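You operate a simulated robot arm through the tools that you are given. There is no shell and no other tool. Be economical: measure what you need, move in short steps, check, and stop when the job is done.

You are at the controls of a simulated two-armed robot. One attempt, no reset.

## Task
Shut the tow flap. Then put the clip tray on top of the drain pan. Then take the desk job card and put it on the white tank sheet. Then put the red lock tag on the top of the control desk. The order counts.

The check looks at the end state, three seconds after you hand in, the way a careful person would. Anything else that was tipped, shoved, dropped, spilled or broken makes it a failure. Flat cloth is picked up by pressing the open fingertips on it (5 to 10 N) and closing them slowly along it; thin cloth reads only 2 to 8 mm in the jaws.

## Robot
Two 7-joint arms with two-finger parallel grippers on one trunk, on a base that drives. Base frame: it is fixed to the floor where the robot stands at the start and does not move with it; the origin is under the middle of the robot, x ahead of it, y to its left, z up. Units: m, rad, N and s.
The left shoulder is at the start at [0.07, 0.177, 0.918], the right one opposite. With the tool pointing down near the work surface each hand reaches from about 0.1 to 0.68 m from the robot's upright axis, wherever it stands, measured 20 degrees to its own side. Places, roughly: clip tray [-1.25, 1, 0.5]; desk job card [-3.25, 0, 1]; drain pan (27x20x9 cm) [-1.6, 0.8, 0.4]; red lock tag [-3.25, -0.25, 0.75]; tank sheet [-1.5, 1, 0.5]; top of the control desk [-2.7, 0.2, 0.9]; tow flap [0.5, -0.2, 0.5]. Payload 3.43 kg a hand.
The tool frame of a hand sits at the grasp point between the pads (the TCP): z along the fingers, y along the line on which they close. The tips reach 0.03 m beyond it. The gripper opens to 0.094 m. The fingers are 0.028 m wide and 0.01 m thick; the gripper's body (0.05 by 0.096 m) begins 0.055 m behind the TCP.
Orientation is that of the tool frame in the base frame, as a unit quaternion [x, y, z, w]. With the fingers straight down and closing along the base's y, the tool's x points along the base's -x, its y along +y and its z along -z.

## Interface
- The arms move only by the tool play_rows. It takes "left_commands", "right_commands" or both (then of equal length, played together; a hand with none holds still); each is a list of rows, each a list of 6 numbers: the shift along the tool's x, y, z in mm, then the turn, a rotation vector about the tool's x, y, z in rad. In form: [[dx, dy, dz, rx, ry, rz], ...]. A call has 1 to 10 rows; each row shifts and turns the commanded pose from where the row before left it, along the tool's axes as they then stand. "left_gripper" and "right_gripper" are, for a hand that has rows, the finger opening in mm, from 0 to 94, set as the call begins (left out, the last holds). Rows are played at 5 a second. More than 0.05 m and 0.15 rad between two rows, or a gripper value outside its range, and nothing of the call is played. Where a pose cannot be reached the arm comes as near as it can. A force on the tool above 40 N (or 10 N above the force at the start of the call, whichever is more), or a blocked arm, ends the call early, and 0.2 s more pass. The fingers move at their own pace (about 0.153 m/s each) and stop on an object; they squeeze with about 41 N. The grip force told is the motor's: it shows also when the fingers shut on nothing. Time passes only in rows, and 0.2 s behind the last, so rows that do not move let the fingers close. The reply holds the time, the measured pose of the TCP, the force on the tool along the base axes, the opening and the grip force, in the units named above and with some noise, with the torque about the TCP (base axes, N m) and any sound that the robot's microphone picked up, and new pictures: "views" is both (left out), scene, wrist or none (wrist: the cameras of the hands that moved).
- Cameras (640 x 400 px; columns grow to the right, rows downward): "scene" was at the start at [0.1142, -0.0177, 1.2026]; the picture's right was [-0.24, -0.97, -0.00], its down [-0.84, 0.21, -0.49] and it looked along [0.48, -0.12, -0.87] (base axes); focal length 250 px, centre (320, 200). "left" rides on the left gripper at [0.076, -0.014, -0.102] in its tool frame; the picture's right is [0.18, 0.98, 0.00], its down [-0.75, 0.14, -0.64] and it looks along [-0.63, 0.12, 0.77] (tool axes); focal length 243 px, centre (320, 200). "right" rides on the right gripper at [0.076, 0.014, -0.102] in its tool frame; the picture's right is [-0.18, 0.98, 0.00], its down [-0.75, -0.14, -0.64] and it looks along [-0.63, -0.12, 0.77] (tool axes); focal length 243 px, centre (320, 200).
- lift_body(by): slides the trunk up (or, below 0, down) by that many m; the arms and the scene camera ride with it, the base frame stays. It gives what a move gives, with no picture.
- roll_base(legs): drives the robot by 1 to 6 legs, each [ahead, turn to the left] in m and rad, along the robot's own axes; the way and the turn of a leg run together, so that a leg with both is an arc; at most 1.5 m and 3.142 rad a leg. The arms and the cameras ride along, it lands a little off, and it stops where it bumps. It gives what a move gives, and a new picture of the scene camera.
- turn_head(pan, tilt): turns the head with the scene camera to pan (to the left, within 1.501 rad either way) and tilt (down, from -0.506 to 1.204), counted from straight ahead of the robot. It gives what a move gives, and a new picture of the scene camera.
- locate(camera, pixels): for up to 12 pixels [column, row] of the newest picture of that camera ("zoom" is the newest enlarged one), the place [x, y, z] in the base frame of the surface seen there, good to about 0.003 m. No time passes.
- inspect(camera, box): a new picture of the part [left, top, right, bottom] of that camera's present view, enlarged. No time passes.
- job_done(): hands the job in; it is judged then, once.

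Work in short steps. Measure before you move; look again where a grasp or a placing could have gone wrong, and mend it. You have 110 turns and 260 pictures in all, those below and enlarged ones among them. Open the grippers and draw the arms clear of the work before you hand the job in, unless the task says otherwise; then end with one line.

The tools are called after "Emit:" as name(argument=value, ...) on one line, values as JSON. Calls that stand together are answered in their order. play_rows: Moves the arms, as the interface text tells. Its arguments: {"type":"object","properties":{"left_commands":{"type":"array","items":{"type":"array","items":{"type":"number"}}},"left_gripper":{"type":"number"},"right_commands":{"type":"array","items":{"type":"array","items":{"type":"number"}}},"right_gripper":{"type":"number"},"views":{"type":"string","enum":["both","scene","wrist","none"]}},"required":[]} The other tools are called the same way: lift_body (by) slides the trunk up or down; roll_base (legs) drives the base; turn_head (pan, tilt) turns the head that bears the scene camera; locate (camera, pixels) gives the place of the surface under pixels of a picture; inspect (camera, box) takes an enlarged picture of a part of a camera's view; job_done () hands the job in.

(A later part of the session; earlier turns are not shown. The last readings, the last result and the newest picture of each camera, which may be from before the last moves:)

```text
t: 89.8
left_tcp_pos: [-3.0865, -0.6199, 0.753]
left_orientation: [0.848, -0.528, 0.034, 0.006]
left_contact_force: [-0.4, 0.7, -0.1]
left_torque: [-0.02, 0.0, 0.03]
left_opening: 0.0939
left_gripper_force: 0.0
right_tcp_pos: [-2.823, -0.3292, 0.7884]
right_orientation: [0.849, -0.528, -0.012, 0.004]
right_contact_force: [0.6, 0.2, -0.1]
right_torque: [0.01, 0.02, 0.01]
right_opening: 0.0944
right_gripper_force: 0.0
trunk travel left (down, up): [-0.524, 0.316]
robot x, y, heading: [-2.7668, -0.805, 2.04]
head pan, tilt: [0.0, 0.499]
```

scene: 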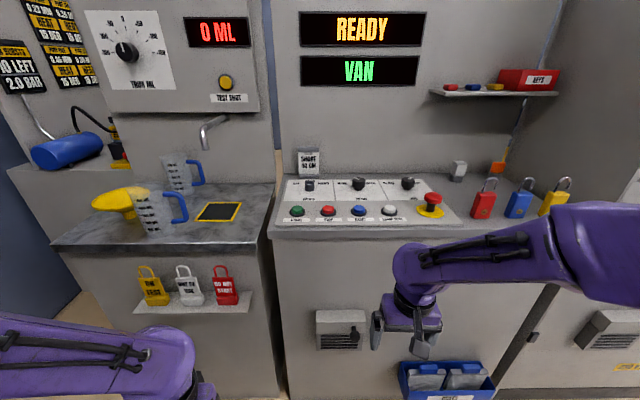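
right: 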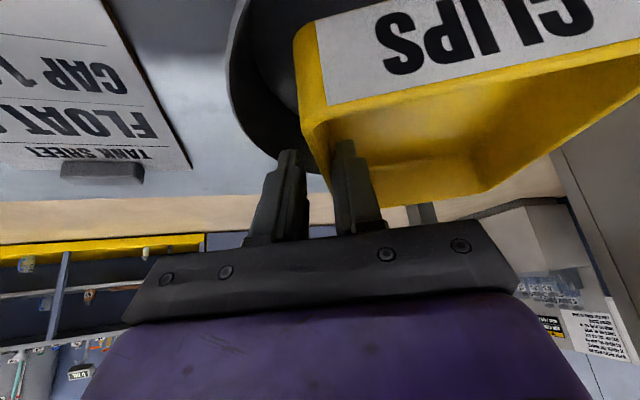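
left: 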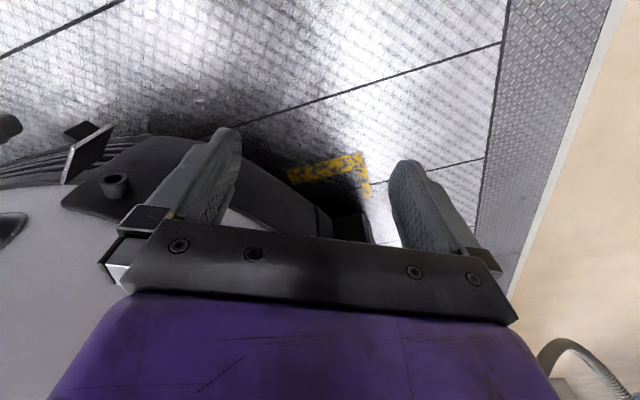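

The job card is at (308,163); the red tag at (226,290). I enlarge and measure both.

Emit:
inspect(camera="scene", box=[260, 130, 404, 230])

Emit:
locate(camera="zoom", pixels=[[170, 90], [265, 90], [170, 200], [262, 200], [215, 145], [215, 205], [215, 85], [300, 230], [220, 245], [160, 330], [150, 420], [90, 200]])

Emit:
inspect(camera="scene", box=[120, 240, 280, 340])

Emit:
locate(camera="zoom", pixels=[[395, 115], [420, 115], [450, 115], [385, 160], [465, 160], [425, 160], [420, 205], [475, 220], [440, 250], [290, 245], [80, 270], [510, 280]])

```text
4.00 times, centred on (332, 180) of scene
```

zoom: 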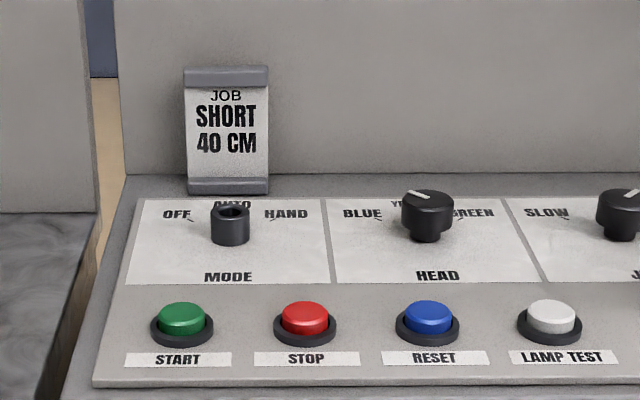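

```text
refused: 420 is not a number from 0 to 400
```

```text
4.00 times, centred on (200, 290) of scene
```

zoom: 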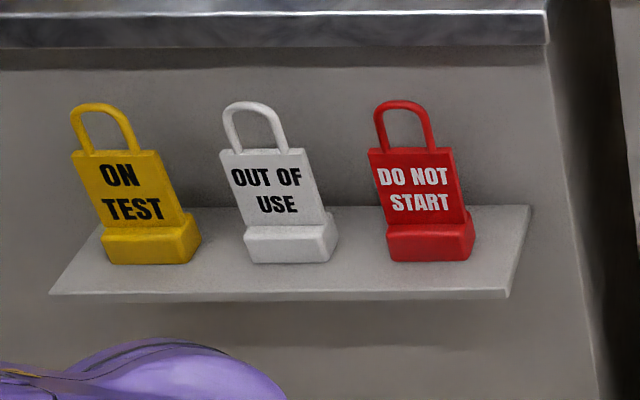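

```text
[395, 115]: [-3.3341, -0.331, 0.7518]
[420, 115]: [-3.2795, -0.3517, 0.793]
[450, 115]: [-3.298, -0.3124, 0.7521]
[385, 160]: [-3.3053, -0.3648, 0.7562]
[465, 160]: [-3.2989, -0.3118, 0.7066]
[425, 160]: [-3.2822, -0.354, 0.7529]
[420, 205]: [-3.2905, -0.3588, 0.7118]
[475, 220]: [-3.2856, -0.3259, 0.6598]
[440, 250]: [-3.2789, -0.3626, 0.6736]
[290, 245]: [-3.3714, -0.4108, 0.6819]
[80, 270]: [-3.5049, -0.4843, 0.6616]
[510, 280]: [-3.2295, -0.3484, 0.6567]
```

Now the card's measurements.

Emit:
inspect(camera="scene", box=[288, 140, 336, 190])

Emit:
locate(camera="scene", pixels=[[300, 152], [324, 152], [310, 165], [300, 174], [324, 176], [310, 178], [312, 149], [335, 160], [310, 185], [290, 180], [285, 228], [420, 225]])

```text
8.00 times, centred on (312, 165) of scene
```

zoom: 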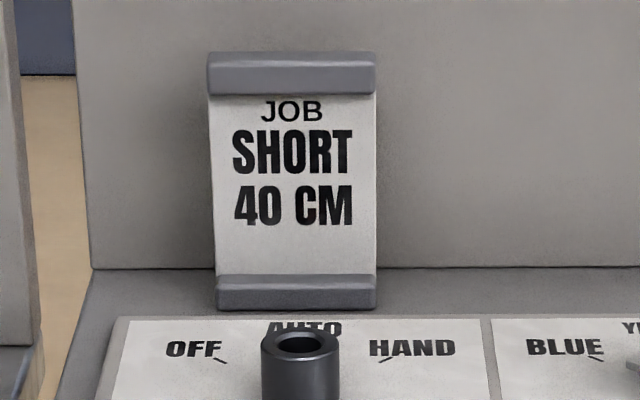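

```text
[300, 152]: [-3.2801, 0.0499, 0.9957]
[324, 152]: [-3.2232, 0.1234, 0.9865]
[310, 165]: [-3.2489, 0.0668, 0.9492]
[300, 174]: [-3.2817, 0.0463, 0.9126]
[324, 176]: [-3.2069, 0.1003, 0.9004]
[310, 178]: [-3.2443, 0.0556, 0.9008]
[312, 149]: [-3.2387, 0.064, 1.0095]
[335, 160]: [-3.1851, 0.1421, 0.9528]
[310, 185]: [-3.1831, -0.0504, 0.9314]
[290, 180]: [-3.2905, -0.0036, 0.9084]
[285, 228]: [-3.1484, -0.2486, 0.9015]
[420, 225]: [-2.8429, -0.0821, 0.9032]
```

The card stands at (-3.245,0.06), z 0.90–1.01, 72 mm wide, ~5 cm ahead of the back panel. I'll grip its sides from above with the right hand, fingers pitched forward. First I raise the trunk and check the base's footprint ahead.

Emit:
lift_body(by=0.28)

Emit:
turn_head(pan=0.3, tilt=1.15)

```text
t: 92.6
left_tcp_pos: [-3.0865, -0.6202, 1.0333]
left_orientation: [0.848, -0.528, 0.034, 0.005]
left_contact_force: [0.0, -0.4, 0.9]
left_torque: [0.02, 0.0, -0.01]
left_opening: 0.094
left_gripper_force: 0.1
right_tcp_pos: [-2.8248, -0.3303, 1.0674]
right_orientation: [0.849, -0.528, -0.012, 0.005]
right_contact_force: [0.4, -0.1, -0.6]
right_torque: [-0.01, 0.01, 0.0]
right_opening: 0.0939
right_gripper_force: 0.1
trunk travel left (down, up): [-0.804, 0.036]
robot x, y, heading: [-2.7664, -0.8055, 2.044]
head pan, tilt: [0.0, 0.499]
```

```text
t: 93.7
left_tcp_pos: [-3.0862, -0.6208, 1.0324]
left_orientation: [0.849, -0.528, 0.034, 0.006]
left_contact_force: [-0.2, 0.5, 0.2]
left_torque: [0.01, 0.01, 0.01]
left_opening: 0.0939
left_gripper_force: 0.0
right_tcp_pos: [-2.8241, -0.3291, 1.0696]
right_orientation: [0.849, -0.529, -0.012, 0.005]
right_contact_force: [-0.1, -0.1, -0.2]
right_torque: [0.03, -0.04, -0.03]
right_opening: 0.0938
right_gripper_force: 0.0
trunk travel left (down, up): [-0.804, 0.036]
robot x, y, heading: [-2.7657, -0.8042, 2.043]
head pan, tilt: [0.3, 1.15]
```

scene: 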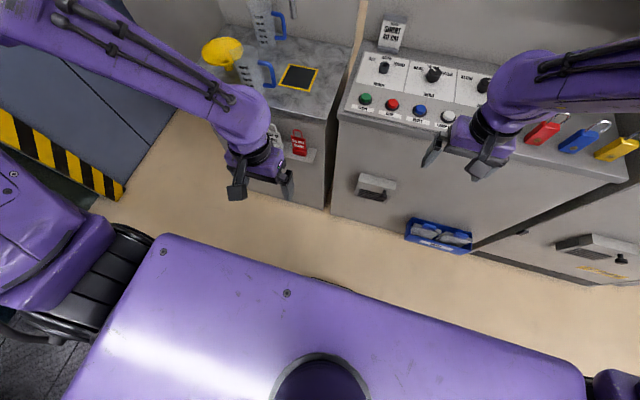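

I measure the base's front edge and desk foot.

Emit:
locate(camera="scene", pixels=[[330, 283], [300, 260], [330, 208], [440, 250], [360, 195], [312, 160], [230, 140], [200, 250], [350, 270]])

```text
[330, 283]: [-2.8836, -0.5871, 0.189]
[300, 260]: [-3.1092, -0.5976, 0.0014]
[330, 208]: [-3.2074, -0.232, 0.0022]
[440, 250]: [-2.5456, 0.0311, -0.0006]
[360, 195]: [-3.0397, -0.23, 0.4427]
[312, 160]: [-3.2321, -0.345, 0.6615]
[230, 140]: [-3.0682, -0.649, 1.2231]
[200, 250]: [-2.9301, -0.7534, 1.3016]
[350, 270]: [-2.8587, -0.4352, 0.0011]
```

Base front extends 0.25 m; a standoff of 0.45 from the bench line leaves room. I drive 0.30 m at a slight left slant and face the desk again.

Emit:
roll_base(legs=[[0, 0.363], [0.3, 0], [0, -0.36]])

Emit:
turn_head(pan=0.0, tilt=0.85)

```text
t: 97.9
left_tcp_pos: [-3.2947, -0.4073, 1.0341]
left_orientation: [0.839, -0.543, 0.034, 0.006]
left_contact_force: [0.2, -0.9, -0.3]
left_torque: [0.01, 0.03, 0.03]
left_opening: 0.0939
left_gripper_force: 0.0
right_tcp_pos: [-3.0244, -0.1257, 1.0689]
right_orientation: [0.84, -0.542, -0.012, 0.005]
right_contact_force: [0.1, 0.0, -0.1]
right_torque: [0.02, -0.03, 0.0]
right_opening: 0.0939
right_gripper_force: 0.2
trunk travel left (down, up): [-0.804, 0.036]
robot x, y, heading: [-2.9793, -0.5991, 2.013]
head pan, tilt: [0.3, 1.15]
```

scene: 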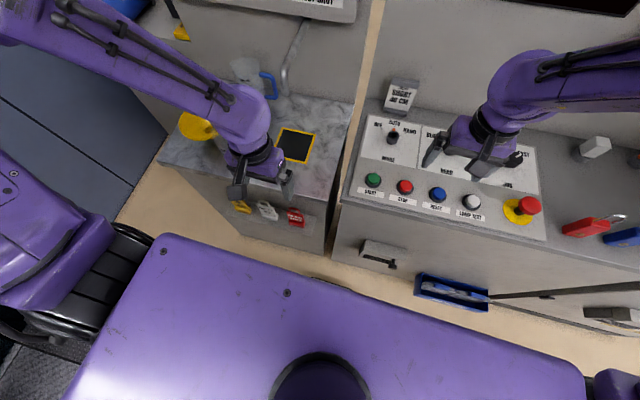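

```text
t: 98.7
left_tcp_pos: [-3.2949, -0.4065, 1.033]
left_orientation: [0.84, -0.541, 0.033, 0.007]
left_contact_force: [0.1, -0.2, -1.3]
left_torque: [0.01, 0.01, 0.0]
left_opening: 0.0939
left_gripper_force: 0.1
right_tcp_pos: [-3.0237, -0.1248, 1.0687]
right_orientation: [0.84, -0.542, -0.013, 0.005]
right_contact_force: [-0.2, -0.2, 0.0]
right_torque: [-0.03, -0.02, 0.03]
right_opening: 0.0937
right_gripper_force: 0.1
trunk travel left (down, up): [-0.804, 0.036]
robot x, y, heading: [-2.9805, -0.6004, 2.011]
head pan, tilt: [0.0, 0.85]
```

scene: 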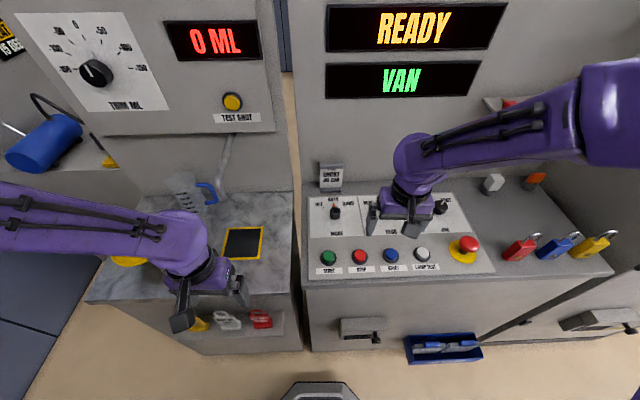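

Good view. I refine the card's position from here.

Emit:
inspect(camera="scene", box=[298, 150, 362, 190])

Emit:
locate(camera="scene", pixels=[[321, 164], [330, 164], [340, 164], [320, 167], [343, 167], [331, 178], [321, 190], [331, 190], [341, 190], [331, 193], [350, 180], [335, 205]])

```text
10.00 times, centred on (330, 170) of scene
```

zoom: 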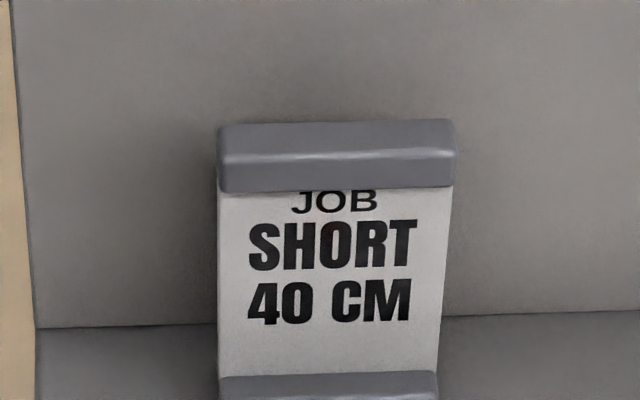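

```text
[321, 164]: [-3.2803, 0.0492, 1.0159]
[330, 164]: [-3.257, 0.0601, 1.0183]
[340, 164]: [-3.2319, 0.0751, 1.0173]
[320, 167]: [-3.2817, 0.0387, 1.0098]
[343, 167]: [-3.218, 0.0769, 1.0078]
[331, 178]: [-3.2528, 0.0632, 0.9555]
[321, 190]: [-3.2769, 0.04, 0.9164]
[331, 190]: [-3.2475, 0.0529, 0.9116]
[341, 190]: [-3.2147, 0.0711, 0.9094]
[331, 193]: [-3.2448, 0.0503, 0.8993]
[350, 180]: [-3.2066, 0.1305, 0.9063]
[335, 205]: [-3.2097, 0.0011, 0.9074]
```

Card centre (-3.250,0.0635), top z≈1.018, edge-to-edge 74 mm along the desk line. I yaw/pitch the right hand and go toward it at z≈1.07.

Emit:
play_rows(right_commands=[[0, 0, 0, 0, 0, -0.052], [-10, 0, 0, 0, -0.125, 0], [-10, 0, 0, 0, -0.125, 0], [-10, 0, 0, 0, -0.125, 0], [-10, 0, 0, 0, -0.125, 0], [-39.5, 20, 21.6, 0, 0, 0], [-39.5, 20, 21.6, 0, 0, 0], [-39.5, 20, 21.6, 0, 0, 0], [-10, 20, 5, 0, 0, 0], [0, 0, 0, 0, 0, 0]], right_gripper=94)

```text
t: 100.9
left_tcp_pos: [-3.2943, -0.4082, 1.0328]
left_orientation: [0.84, -0.542, 0.034, 0.006]
left_contact_force: [0.0, -0.4, -0.7]
left_torque: [0.01, 0.01, -0.06]
left_opening: 0.0937
left_gripper_force: 0.1
right_tcp_pos: [-3.181, 0.0037, 1.0831]
right_orientation: [0.824, -0.506, -0.224, -0.123]
right_contact_force: [0.1, 0.4, 0.2]
right_torque: [0.02, 0.02, -0.03]
right_opening: 0.0936
right_gripper_force: 0.1
trunk travel left (down, up): [-0.804, 0.036]
robot x, y, heading: [-2.979, -0.5976, 2.01]
head pan, tilt: [0.0, 0.85]
```

scene: 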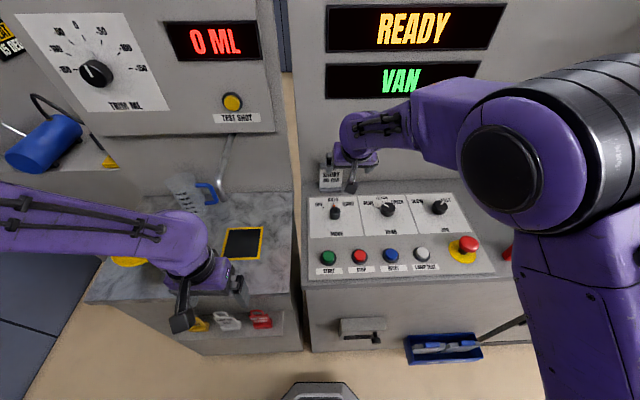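
right: 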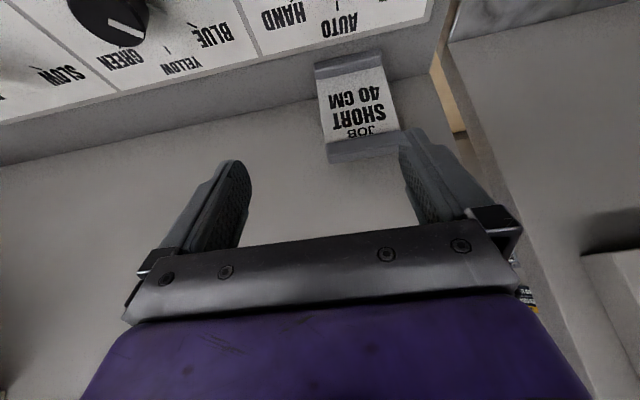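

I move the remaining 85 mm forward and 34 mm left above the card.

Emit:
play_rows(right_commands=[[-36.7, 17, 20.9, 0, 0, 0], [-36.7, 17.5, 20.9, 0, 0, 0], [0, 0, 0, 0, 0, 0]])

```text
t: 101.7
left_tcp_pos: [-3.2927, -0.4089, 1.0336]
left_orientation: [0.839, -0.542, 0.034, 0.005]
left_contact_force: [0.3, -0.7, -0.8]
left_torque: [0.0, 0.02, -0.03]
left_opening: 0.094
left_gripper_force: 0.0
right_tcp_pos: [-3.2456, 0.0611, 1.083]
right_orientation: [0.824, -0.505, -0.224, -0.125]
right_contact_force: [-0.2, -1.1, 0.6]
right_torque: [0.01, 0.01, 0.02]
right_opening: 0.0939
right_gripper_force: 0.1
trunk travel left (down, up): [-0.804, 0.036]
robot x, y, heading: [-2.983, -0.6005, 2.014]
head pan, tilt: [0.0, 0.85]
```

scene: 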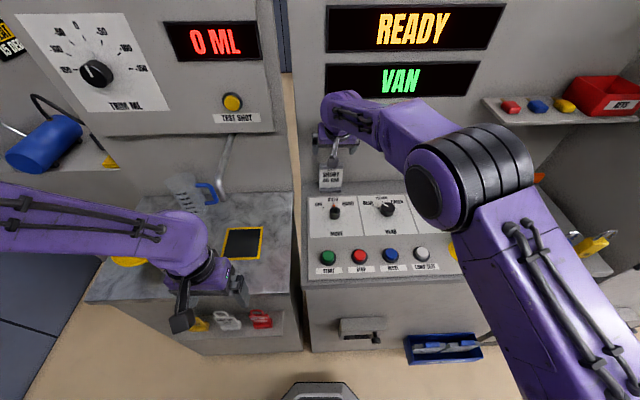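
right: 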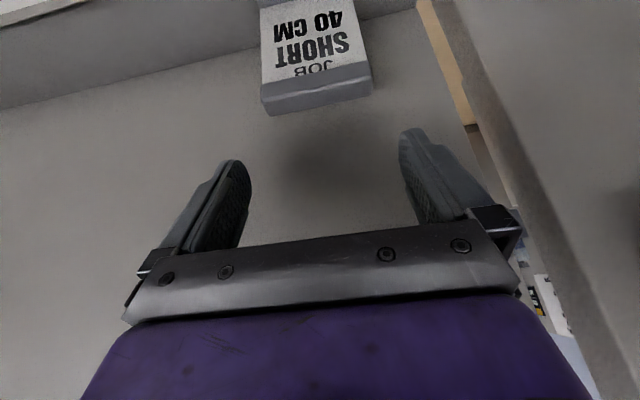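

Card (column ≈316) is centred between the fingers. I descend 96 mm vertically.

Emit:
play_rows(right_commands=[[12, -2, 20.8, 0, 0, 0], [12, 0, 20.8, 0, 0, 0], [12, 0, 20.8, 0, 0, 0], [11.4, 0, 20.5, 0, 0, 0], [0, 0, 0, 0, 0, 0]])

```text
t: 102.9
left_tcp_pos: [-3.2936, -0.4071, 1.0335]
left_orientation: [0.84, -0.542, 0.034, 0.006]
left_contact_force: [-0.7, -0.1, -0.5]
left_torque: [0.0, 0.0, 0.03]
left_opening: 0.0939
left_gripper_force: 0.1
right_tcp_pos: [-3.2511, 0.063, 0.9875]
right_orientation: [0.825, -0.505, -0.224, -0.124]
right_contact_force: [0.2, 0.6, -0.1]
right_torque: [0.03, 0.0, -0.01]
right_opening: 0.0942
right_gripper_force: 0.0
trunk travel left (down, up): [-0.804, 0.036]
robot x, y, heading: [-2.9811, -0.5993, 2.006]
head pan, tilt: [0.0, 0.85]
```

scene: 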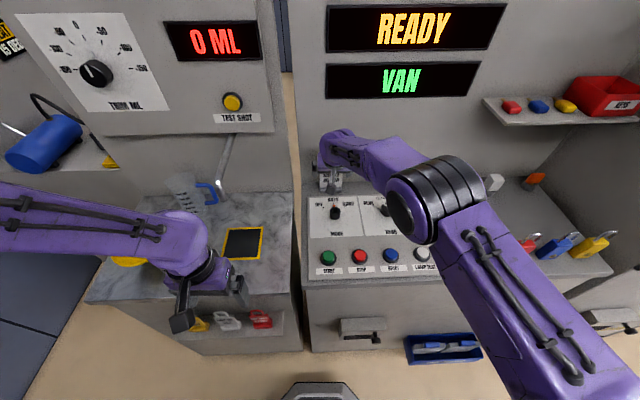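
right: 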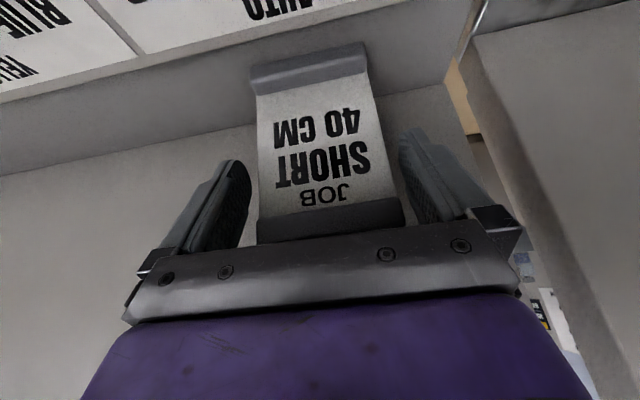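

Card is between the fingers. Close.

Emit:
play_rows(right_commands=[[0, 0, 0, 0, 0, 0], [0, 0, 0, 0, 0, 0], [0, 0, 0, 0, 0, 0]], right_gripper=40, views="wrist")

```text
t: 103.7
left_tcp_pos: [-3.2938, -0.407, 1.034]
left_orientation: [0.84, -0.541, 0.034, 0.006]
left_contact_force: [0.2, 0.3, 0.2]
left_torque: [-0.03, 0.0, 0.03]
left_opening: 0.0941
left_gripper_force: 0.0
right_tcp_pos: [-3.2514, 0.0633, 0.9874]
right_orientation: [0.824, -0.505, -0.224, -0.124]
right_contact_force: [0.5, 0.7, 0.9]
right_torque: [0.03, 0.02, 0.01]
right_opening: 0.0769
right_gripper_force: 40.9
trunk travel left (down, up): [-0.804, 0.036]
robot x, y, heading: [-2.9806, -0.6005, 2.008]
head pan, tilt: [0.0, 0.85]
```

right: 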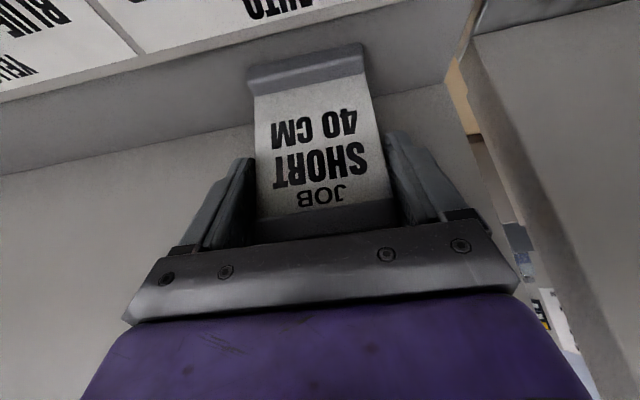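

Gripped at 77 mm. Lift 110 mm straight up so the card clears the knobs.

Emit:
play_rows(right_commands=[[-12, 0, -20.8, 0, 0, 0], [-18, 0, -31, 0, 0, 0], [-18, 0, -31, 0, 0, 0], [-8, 0, -14, 0, 0, 0], [0, 0, 0, 0, 0, 0]])

```text
t: 104.9
left_tcp_pos: [-3.2945, -0.4071, 1.0329]
left_orientation: [0.84, -0.542, 0.034, 0.005]
left_contact_force: [-0.9, -0.9, 0.1]
left_torque: [0.0, -0.01, 0.0]
left_opening: 0.094
left_gripper_force: 0.1
right_tcp_pos: [-3.2494, 0.0631, 1.099]
right_orientation: [0.824, -0.505, -0.224, -0.123]
right_contact_force: [0.2, 0.7, -0.7]
right_torque: [0.02, 0.0, 0.02]
right_opening: 0.077
right_gripper_force: 41.2
trunk travel left (down, up): [-0.804, 0.036]
robot x, y, heading: [-2.9786, -0.6019, 2.007]
head pan, tilt: [0.0, 0.85]
```

scene: 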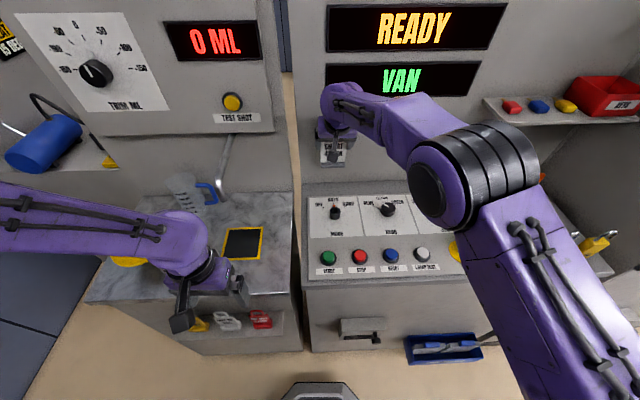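
right: 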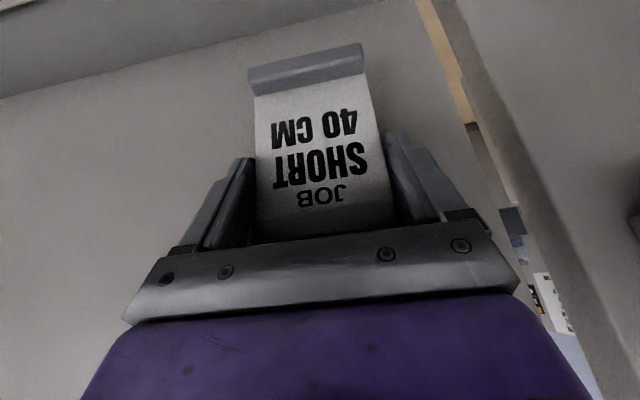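

Card is held. I reverse the base 0.3 m and retract the hand.

Emit:
roll_base(legs=[[-0.3, 0]])

Emit:
play_rows(right_commands=[[38, -10, -20, 0, 0, 0], [38, -10, -20, 0, 0, 0], [38, -15, -16, 0, 0, 0], [38, -15, -16, 0, 0, 0], [38, -15, -12, 0, 0, 0], [38, -15, -10, 0, 0, 0]], views="scene")

```text
t: 106.9
left_tcp_pos: [-3.1681, -0.6718, 1.0317]
left_orientation: [0.837, -0.545, 0.035, 0.006]
left_contact_force: [-0.5, 0.2, -0.5]
left_torque: [0.01, 0.0, -0.01]
left_opening: 0.0939
left_gripper_force: 0.0
right_tcp_pos: [-3.1177, -0.2021, 1.0966]
right_orientation: [0.822, -0.509, -0.222, -0.125]
right_contact_force: [0.5, -0.5, -0.6]
right_torque: [-0.02, -0.02, 0.06]
right_opening: 0.0771
right_gripper_force: 41.1
trunk travel left (down, up): [-0.804, 0.036]
robot x, y, heading: [-2.8532, -0.8708, 1.998]
head pan, tilt: [0.0, 0.85]
```

scene: 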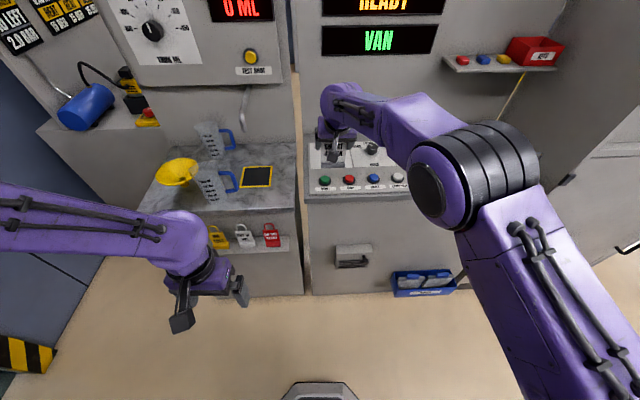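

```text
t: 108.3
left_tcp_pos: [-3.1658, -0.6745, 1.0331]
left_orientation: [0.838, -0.545, 0.033, 0.006]
left_contact_force: [0.5, -0.4, -0.5]
left_torque: [0.0, 0.0, 0.02]
left_opening: 0.094
left_gripper_force: 0.0
right_tcp_pos: [-2.9342, -0.3881, 1.0705]
right_orientation: [0.822, -0.509, -0.222, -0.126]
right_contact_force: [0.0, -1.4, -1.2]
right_torque: [0.02, 0.03, -0.01]
right_opening: 0.0774
right_gripper_force: 41.0
trunk travel left (down, up): [-0.804, 0.036]
robot x, y, heading: [-2.8557, -0.8688, 2.0]
head pan, tilt: [0.0, 0.85]
```

scene: 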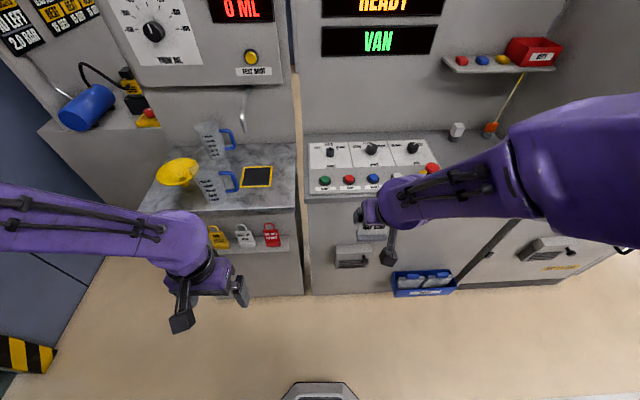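

I turn right and drive back along the aisle, mid-way between cabinet and car, to in front of the bench.

Emit:
roll_base(legs=[[0, -1.465], [1.35, 0], [0.65, 0]])

```text
t: 121.9
left_tcp_pos: [-0.9833, 0.4813, 1.034]
left_orientation: [-0.268, 0.963, -0.021, -0.026]
left_contact_force: [-0.7, 0.0, -0.2]
left_torque: [0.01, -0.02, -0.01]
left_opening: 0.0941
left_gripper_force: 0.0
right_tcp_pos: [-0.6683, 0.2847, 1.0692]
right_orientation: [-0.281, 0.925, 0.085, 0.241]
right_contact_force: [-0.4, 0.0, -0.2]
right_torque: [0.0, 0.03, 0.02]
right_opening: 0.077
right_gripper_force: 41.1
trunk travel left (down, up): [-0.804, 0.036]
robot x, y, heading: [-1.1395, 0.144, 0.555]
head pan, tilt: [0.0, 0.85]
```

scene: 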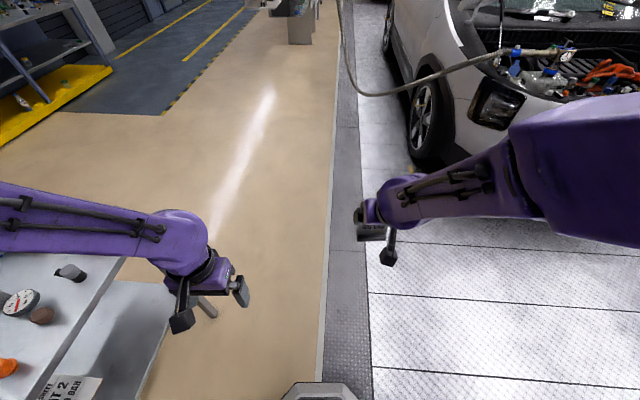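

I'm at u≈0.33 before the bench. I turn left to face it and lower the trunk 0.55 m.

Emit:
roll_base(legs=[[0, 1.493]])

Emit:
lift_body(by=-0.55)

Emit:
turn_head(pan=-0.1, tilt=0.65)

```text
t: 126.0
left_tcp_pos: [-1.4614, 0.3242, 1.0336]
left_orientation: [0.852, -0.522, 0.033, 0.005]
left_contact_force: [0.3, 0.2, 0.4]
left_torque: [0.01, 0.01, 0.01]
left_opening: 0.094
left_gripper_force: 0.0
right_tcp_pos: [-1.2449, 0.6237, 1.0696]
right_orientation: [0.836, -0.486, -0.227, -0.119]
right_contact_force: [0.1, 0.6, -0.2]
right_torque: [-0.01, -0.01, -0.01]
right_opening: 0.0773
right_gripper_force: 41.2
trunk travel left (down, up): [-0.804, 0.036]
robot x, y, heading: [-1.1348, 0.1439, 2.059]
head pan, tilt: [0.0, 0.85]
```

scene: 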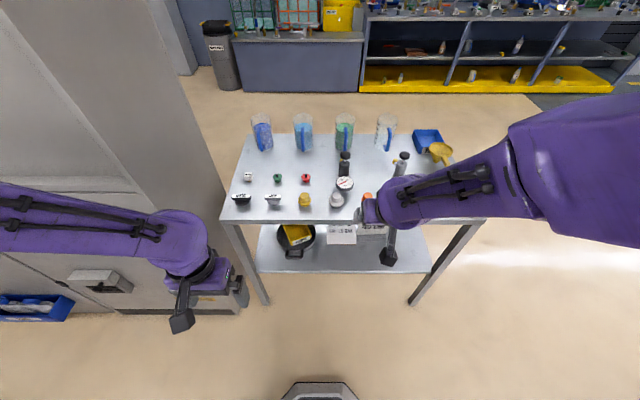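

```text
refused: -0.55 is not a number from -0.4 to 0.4
```

```text
t: 126.7
left_tcp_pos: [-1.4619, 0.3235, 1.0327]
left_orientation: [0.852, -0.522, 0.034, 0.005]
left_contact_force: [-0.9, 0.5, -0.9]
left_torque: [0.0, 0.0, -0.02]
left_opening: 0.094
left_gripper_force: 0.1
right_tcp_pos: [-1.2441, 0.6241, 1.0694]
right_orientation: [0.835, -0.486, -0.226, -0.12]
right_contact_force: [-0.7, -0.7, -0.1]
right_torque: [0.01, 0.02, 0.01]
right_opening: 0.0769
right_gripper_force: 41.0
trunk travel left (down, up): [-0.804, 0.036]
robot x, y, heading: [-1.1381, 0.1431, 2.053]
head pan, tilt: [-0.099, 0.649]
```

scene: 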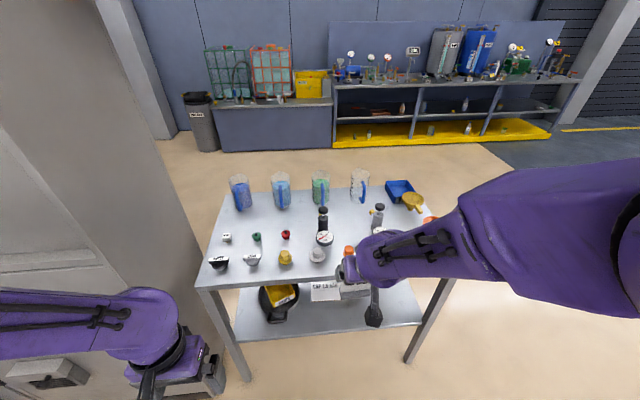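

Lowering must be in two parts; the hand is 16 cm in front of the bench edge so it clears.

Emit:
lift_body(by=-0.35)

Emit:
lift_body(by=-0.2)

Emit:
play_rows(right_commands=[[-26, 0, 0, 0, 0, 0], [-26, 0, 0, 0, 0, 0], [-26, 0, 0, 0, 0, 0], [0, 0, 0, 0, 0, 0]])

```text
t: 130.1
left_tcp_pos: [-1.4613, 0.3244, 0.6827]
left_orientation: [0.852, -0.522, 0.034, 0.006]
left_contact_force: [-0.1, -0.1, 0.5]
left_torque: [-0.01, 0.02, 0.0]
left_opening: 0.094
left_gripper_force: 0.0
right_tcp_pos: [-1.2446, 0.6241, 0.7204]
right_orientation: [0.836, -0.485, -0.227, -0.118]
right_contact_force: [0.1, -0.5, -0.1]
right_torque: [0.0, -0.03, 0.01]
right_opening: 0.0772
right_gripper_force: 41.4
trunk travel left (down, up): [-0.454, 0.386]
robot x, y, heading: [-1.1378, 0.1432, 2.057]
head pan, tilt: [-0.099, 0.649]
```

```text
t: 132.3
left_tcp_pos: [-1.4613, 0.3233, 0.4829]
left_orientation: [0.852, -0.523, 0.034, 0.005]
left_contact_force: [-1.3, 0.0, 0.7]
left_torque: [-0.03, 0.0, -0.01]
left_opening: 0.094
left_gripper_force: 0.0
right_tcp_pos: [-1.2455, 0.6243, 0.5197]
right_orientation: [0.836, -0.486, -0.226, -0.119]
right_contact_force: [-0.1, -0.3, -0.5]
right_torque: [-0.02, 0.03, 0.01]
right_opening: 0.0769
right_gripper_force: 40.8
trunk travel left (down, up): [-0.254, 0.586]
robot x, y, heading: [-1.1395, 0.1472, 2.059]
head pan, tilt: [-0.099, 0.649]
```

```text
t: 133.3
left_tcp_pos: [-1.4612, 0.3245, 0.483]
left_orientation: [0.852, -0.522, 0.034, 0.005]
left_contact_force: [-0.2, -0.3, -0.5]
left_torque: [0.02, 0.0, 0.03]
left_opening: 0.0938
left_gripper_force: 0.0
right_tcp_pos: [-1.2765, 0.6837, 0.5558]
right_orientation: [0.835, -0.486, -0.227, -0.119]
right_contact_force: [0.4, 0.5, -0.7]
right_torque: [-0.01, -0.02, 0.03]
right_opening: 0.0773
right_gripper_force: 41.5
trunk travel left (down, up): [-0.254, 0.586]
robot x, y, heading: [-1.1397, 0.1456, 2.058]
head pan, tilt: [-0.099, 0.649]
```

scene: 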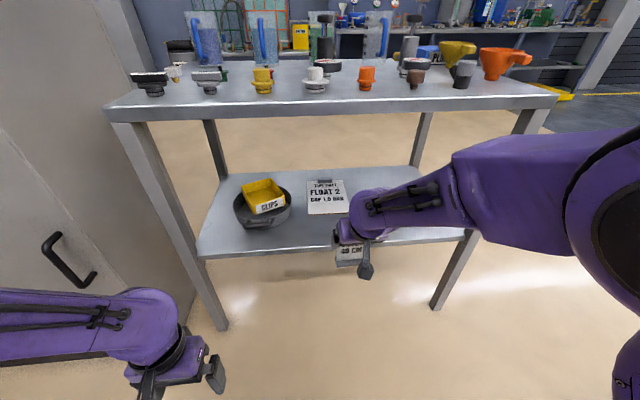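
right: 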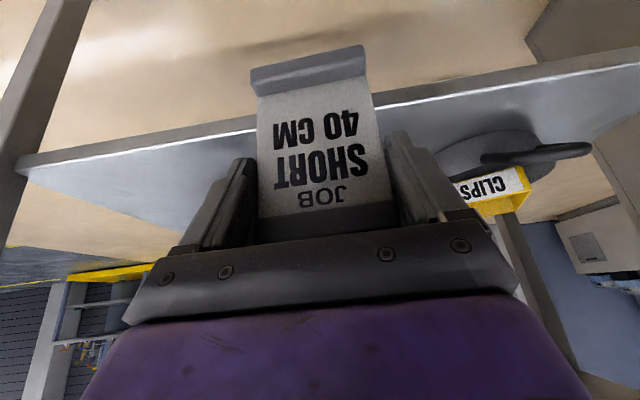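

Card bottom is ≈0.47, above shelf level. I measure the sheet and the forearm height before driving in.

Emit:
locate(camera="scene", pixels=[[308, 212], [345, 212], [342, 183], [310, 183], [327, 200], [325, 181], [400, 200], [450, 175], [470, 150], [520, 145], [385, 205], [375, 205]])

Emit:
inspect(camera="scene", box=[220, 150, 380, 250])

```text
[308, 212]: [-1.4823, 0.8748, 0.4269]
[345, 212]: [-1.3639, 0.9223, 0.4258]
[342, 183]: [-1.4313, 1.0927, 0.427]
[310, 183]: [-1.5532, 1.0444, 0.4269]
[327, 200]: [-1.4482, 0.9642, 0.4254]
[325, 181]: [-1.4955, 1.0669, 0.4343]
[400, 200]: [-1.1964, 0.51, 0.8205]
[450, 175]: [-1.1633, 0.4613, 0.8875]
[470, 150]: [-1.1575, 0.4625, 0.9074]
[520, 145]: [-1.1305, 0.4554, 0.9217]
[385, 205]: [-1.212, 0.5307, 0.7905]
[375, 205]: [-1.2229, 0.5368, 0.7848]
```

```text
4.00 times, centred on (300, 200) of scene
```

zoom: 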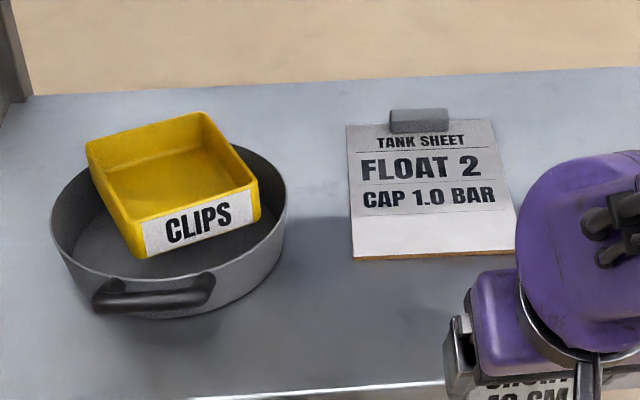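

Forearm top is ≈0.785; I lower the trunk another 3 cm for clearance under the bench top and drive 0.215 m in.

Emit:
lift_body(by=-0.03)

Emit:
roll_base(legs=[[0.2, 0]])

Emit:
locate(camera="scene", pixels=[[400, 200], [420, 180], [450, 170], [480, 150], [380, 205], [520, 145]])

```text
t: 134.0
left_tcp_pos: [-1.4602, 0.3249, 0.4533]
left_orientation: [0.852, -0.522, 0.034, 0.005]
left_contact_force: [-0.1, 0.9, 0.0]
left_torque: [0.0, -0.02, -0.01]
left_opening: 0.0938
left_gripper_force: 0.0
right_tcp_pos: [-1.2766, 0.6834, 0.5255]
right_orientation: [0.836, -0.486, -0.226, -0.119]
right_contact_force: [-0.2, 0.4, -0.9]
right_torque: [-0.02, 0.0, 0.01]
right_opening: 0.0771
right_gripper_force: 41.3
trunk travel left (down, up): [-0.224, 0.616]
robot x, y, heading: [-1.1363, 0.1504, 2.058]
head pan, tilt: [-0.099, 0.649]
```

```text
t: 135.6
left_tcp_pos: [-1.5554, 0.5079, 0.4535]
left_orientation: [0.852, -0.523, 0.034, 0.005]
left_contact_force: [-0.2, -0.5, -0.3]
left_torque: [-0.01, -0.01, -0.01]
left_opening: 0.094
left_gripper_force: 0.1
right_tcp_pos: [-1.3702, 0.8659, 0.5253]
right_orientation: [0.835, -0.487, -0.227, -0.119]
right_contact_force: [0.0, 0.0, 0.6]
right_torque: [-0.02, 0.01, -0.03]
right_opening: 0.0769
right_gripper_force: 41.2
trunk travel left (down, up): [-0.224, 0.616]
robot x, y, heading: [-1.2362, 0.3303, 2.053]
head pan, tilt: [-0.099, 0.649]
```

scene: 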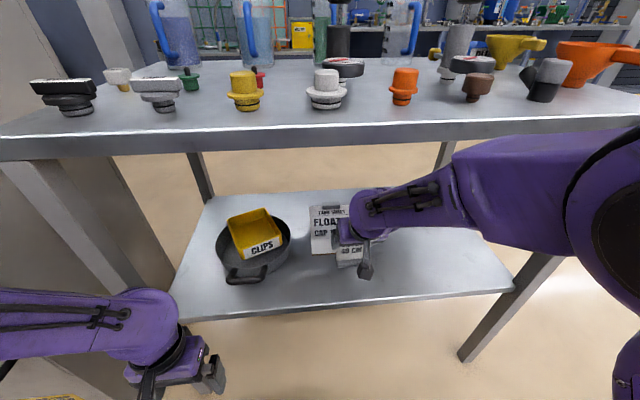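

```text
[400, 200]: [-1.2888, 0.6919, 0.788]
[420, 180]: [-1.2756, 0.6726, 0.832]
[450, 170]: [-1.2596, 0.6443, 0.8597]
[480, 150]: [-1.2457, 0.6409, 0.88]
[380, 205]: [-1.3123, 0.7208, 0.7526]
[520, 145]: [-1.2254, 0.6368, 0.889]
```

Forearm is at z≈0.75 at the edge, sloping well. I advance the hand 115 mm forward and 21 mm left over the sheet.

Emit:
play_rows(right_commands=[[-25, 5, 14.2, 0, 0, 0], [-25, 5, 14.2, 0, 0, 0], [-25, 5, 14.2, 0, 0, 0], [-25, 6, 14.2, 0, 0, 0], [0, 0, 0, 0, 0, 0]])

```text
t: 136.8
left_tcp_pos: [-1.5547, 0.5071, 0.4536]
left_orientation: [0.852, -0.523, 0.033, 0.006]
left_contact_force: [0.7, 0.0, 0.0]
left_torque: [0.01, -0.01, 0.01]
left_opening: 0.0941
left_gripper_force: 0.0
right_tcp_pos: [-1.4459, 0.9552, 0.5226]
right_orientation: [0.835, -0.487, -0.226, -0.121]
right_contact_force: [-0.3, -0.4, -0.7]
right_torque: [0.04, -0.01, 0.0]
right_opening: 0.077
right_gripper_force: 41.1
trunk travel left (down, up): [-0.224, 0.616]
robot x, y, heading: [-1.2334, 0.3282, 2.056]
head pan, tilt: [-0.099, 0.649]
```

scene: 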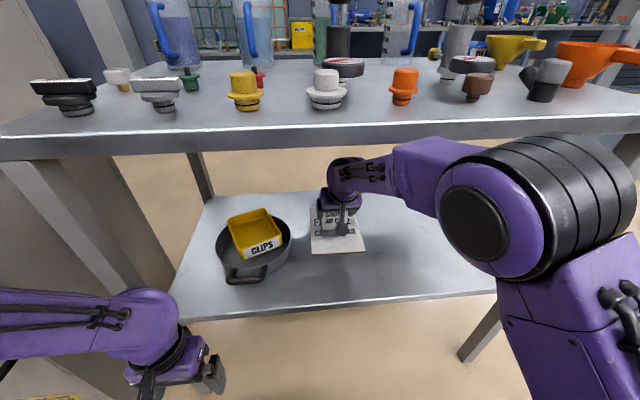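
right: 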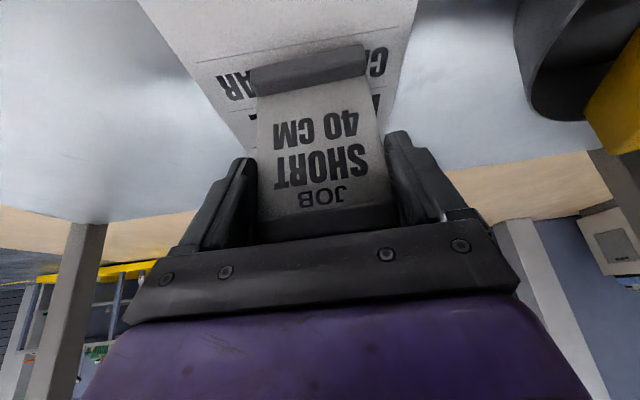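

Card is over the sheet. I check its foot relative to the sheet.

Emit:
inspect(camera="scene", box=[290, 180, 386, 260])

Emit:
locate(camera="scene", pixels=[[325, 232], [335, 233], [348, 232], [336, 222], [336, 240], [312, 252], [364, 250], [328, 215]])

```text
5.00 times, centred on (338, 220) of scene
```

zoom: 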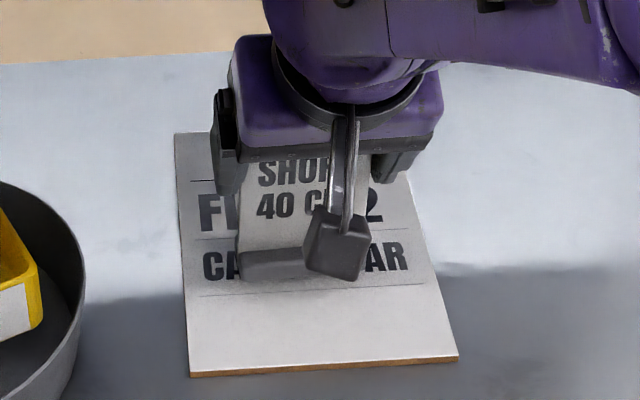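

```text
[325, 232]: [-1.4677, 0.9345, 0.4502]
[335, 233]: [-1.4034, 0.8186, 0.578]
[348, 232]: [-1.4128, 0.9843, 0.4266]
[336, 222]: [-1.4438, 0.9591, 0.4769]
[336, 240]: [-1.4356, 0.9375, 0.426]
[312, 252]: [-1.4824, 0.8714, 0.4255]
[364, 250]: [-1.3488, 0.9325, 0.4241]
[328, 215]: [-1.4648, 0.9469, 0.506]
```

The foot is well inside the sheet, about 10 mm above. I lower in small steps until contact.

Emit:
play_rows(right_commands=[[2, 0, 3.5, 0, 0, 0], [1.5, 0, 2.6, 0, 0, 0], [1, 0, 1.7, 0, 0, 0], [0.5, 0, 0.9, 0, 0, 0], [0, 0, 0, 0, 0, 0]], views="none")

```text
t: 138.0
left_tcp_pos: [-1.5563, 0.5072, 0.4535]
left_orientation: [0.851, -0.523, 0.034, 0.006]
left_contact_force: [-1.0, 0.0, 0.3]
left_torque: [0.0, 0.0, -0.01]
left_opening: 0.0939
left_gripper_force: 0.1
right_tcp_pos: [-1.4466, 0.9537, 0.5151]
right_orientation: [0.835, -0.487, -0.226, -0.12]
right_contact_force: [0.2, -0.7, -0.5]
right_torque: [-0.02, 0.01, 0.0]
right_opening: 0.0771
right_gripper_force: 41.2
trunk travel left (down, up): [-0.224, 0.616]
robot x, y, heading: [-1.2326, 0.3268, 2.055]
head pan, tilt: [-0.099, 0.649]
```

No contact yet; a few more millimetres.

Emit:
play_rows(right_commands=[[0.75, 0, 1.3, 0, 0, 0], [0.75, 0, 1.3, 0, 0, 0], [0.5, 0, 0.9, 0, 0, 0], [0, 0, 0, 0, 0, 0]], views="none")

```text
t: 139.0
left_tcp_pos: [-1.5557, 0.5062, 0.4542]
left_orientation: [0.851, -0.524, 0.033, 0.005]
left_contact_force: [-0.5, 0.0, 0.2]
left_torque: [0.0, -0.02, -0.02]
left_opening: 0.0939
left_gripper_force: 0.1
right_tcp_pos: [-1.4458, 0.9545, 0.5138]
right_orientation: [0.835, -0.486, -0.228, -0.121]
right_contact_force: [-0.1, 2.6, 15.3]
right_torque: [0.52, -0.44, 0.06]
right_opening: 0.0771
right_gripper_force: 41.1
trunk travel left (down, up): [-0.224, 0.616]
robot x, y, heading: [-1.2318, 0.329, 2.051]
head pan, tilt: [-0.099, 0.649]
```

Contact (15 N). I ease up half a millimetre and open.

Emit:
play_rows(right_commands=[[-0.3, 0, -0.5, 0, 0, 0], [0, 0, 0, 0, 0, 0]], views="none")

Emit:
play_rows(right_commands=[[0, 0, 0, 0, 0, 0], [0, 0, 0, 0, 0, 0]], right_gripper=94)

```text
t: 139.6
left_tcp_pos: [-1.5557, 0.5064, 0.4535]
left_orientation: [0.851, -0.524, 0.032, 0.004]
left_contact_force: [1.2, -0.8, 0.2]
left_torque: [0.04, -0.01, 0.02]
left_opening: 0.0939
left_gripper_force: 0.1
right_tcp_pos: [-1.447, 0.9536, 0.5133]
right_orientation: [0.835, -0.487, -0.227, -0.121]
right_contact_force: [-0.3, 2.6, 16.0]
right_torque: [0.55, -0.42, 0.1]
right_opening: 0.0772
right_gripper_force: 40.8
trunk travel left (down, up): [-0.224, 0.616]
robot x, y, heading: [-1.2323, 0.325, 2.055]
head pan, tilt: [-0.099, 0.649]
```

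```text
t: 140.2
left_tcp_pos: [-1.5559, 0.5068, 0.4523]
left_orientation: [0.851, -0.524, 0.034, 0.004]
left_contact_force: [-0.8, 0.7, 0.1]
left_torque: [0.03, -0.01, -0.04]
left_opening: 0.094
left_gripper_force: 0.1
right_tcp_pos: [-1.4473, 0.9533, 0.5117]
right_orientation: [0.835, -0.488, -0.226, -0.119]
right_contact_force: [-0.8, 1.0, -0.3]
right_torque: [0.01, -0.05, 0.05]
right_opening: 0.0939
right_gripper_force: 0.1
trunk travel left (down, up): [-0.224, 0.616]
robot x, y, heading: [-1.2347, 0.331, 2.054]
head pan, tilt: [-0.099, 0.649]
```

scene: 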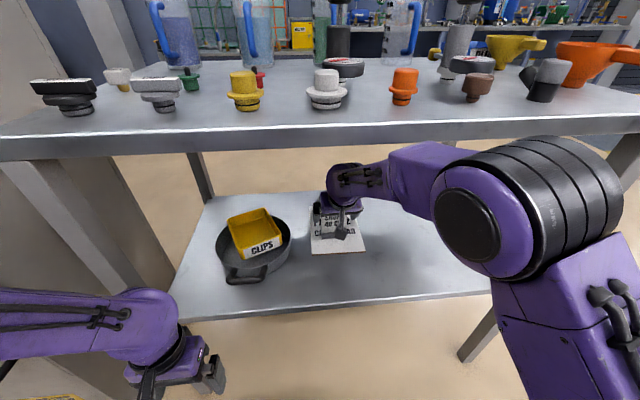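
right: 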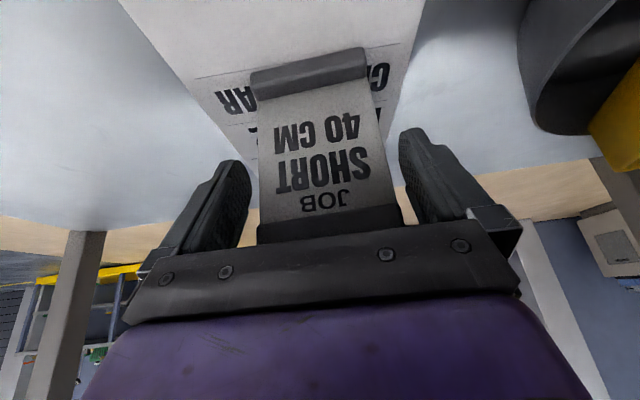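

Released; card stands upright. I pull the hand straight back horizontally 100 mm, fingers sliding past the card's sides.

Emit:
play_rows(right_commands=[[17.4, 0, -9.9, 0, 0, 0], [17.4, 0, -9.9, 0, 0, 0], [21.7, 0, -12.4, 0, 0, 0], [26, 0, -14.8, 0, 0, 0], [0, 0, 0, 0, 0, 0]])

Emit:
inspect(camera="scene", box=[210, 180, 386, 290])

```text
t: 141.4
left_tcp_pos: [-1.5564, 0.5065, 0.4529]
left_orientation: [0.851, -0.523, 0.034, 0.005]
left_contact_force: [-0.3, 0.2, -0.5]
left_torque: [-0.01, -0.03, 0.02]
left_opening: 0.094
left_gripper_force: 0.0
right_tcp_pos: [-1.3989, 0.8715, 0.5117]
right_orientation: [0.835, -0.487, -0.225, -0.12]
right_contact_force: [0.6, -0.2, 0.8]
right_torque: [0.02, 0.03, 0.01]
right_opening: 0.0942
right_gripper_force: 0.0
trunk travel left (down, up): [-0.224, 0.616]
robot x, y, heading: [-1.2348, 0.3271, 2.049]
head pan, tilt: [-0.099, 0.649]
```

scene: 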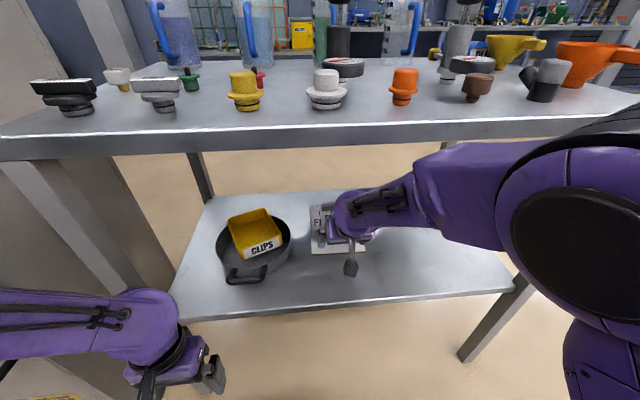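
right: 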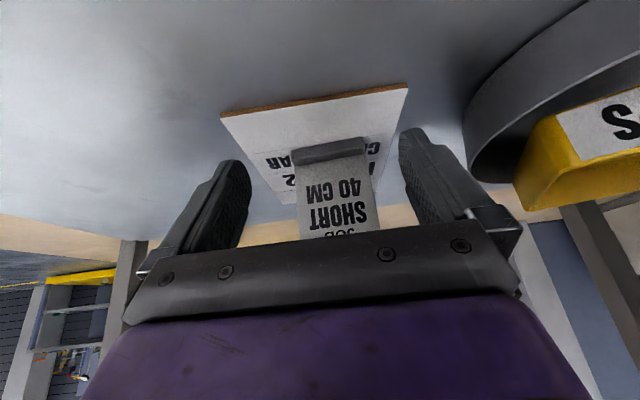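

```text
3.64 times, centred on (298, 235) of scene
```

zoom: 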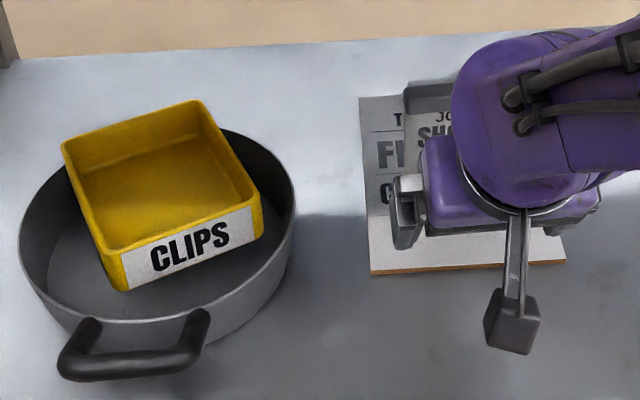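

Hand is clear of the card and it stands. I reverse the base 0.32 m out of the bench and look.

Emit:
roll_base(legs=[[-0.32, 0]])

Emit:
inspect(camera="scene", box=[220, 140, 412, 260])

```text
t: 143.6
left_tcp_pos: [-1.4095, 0.2235, 0.4534]
left_orientation: [0.854, -0.52, 0.033, 0.005]
left_contact_force: [0.3, -0.4, 0.2]
left_torque: [-0.04, -0.02, 0.01]
left_opening: 0.0941
left_gripper_force: 0.1
right_tcp_pos: [-1.2544, 0.5893, 0.5123]
right_orientation: [0.837, -0.484, -0.227, -0.118]
right_contact_force: [-0.3, 1.3, -1.0]
right_torque: [-0.03, 0.02, 0.01]
right_opening: 0.0942
right_gripper_force: 0.0
trunk travel left (down, up): [-0.224, 0.616]
robot x, y, heading: [-1.0842, 0.0449, 2.059]
head pan, tilt: [-0.099, 0.649]
```

scene: 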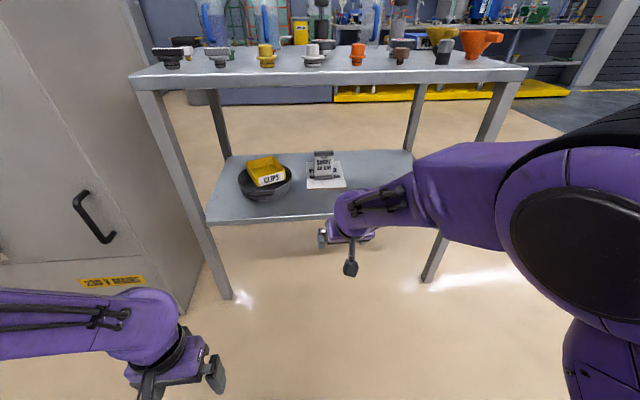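

```text
3.33 times, centred on (316, 200) of scene
```

zoom: 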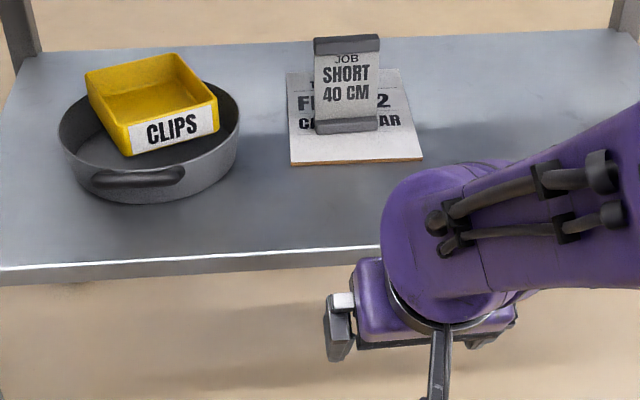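

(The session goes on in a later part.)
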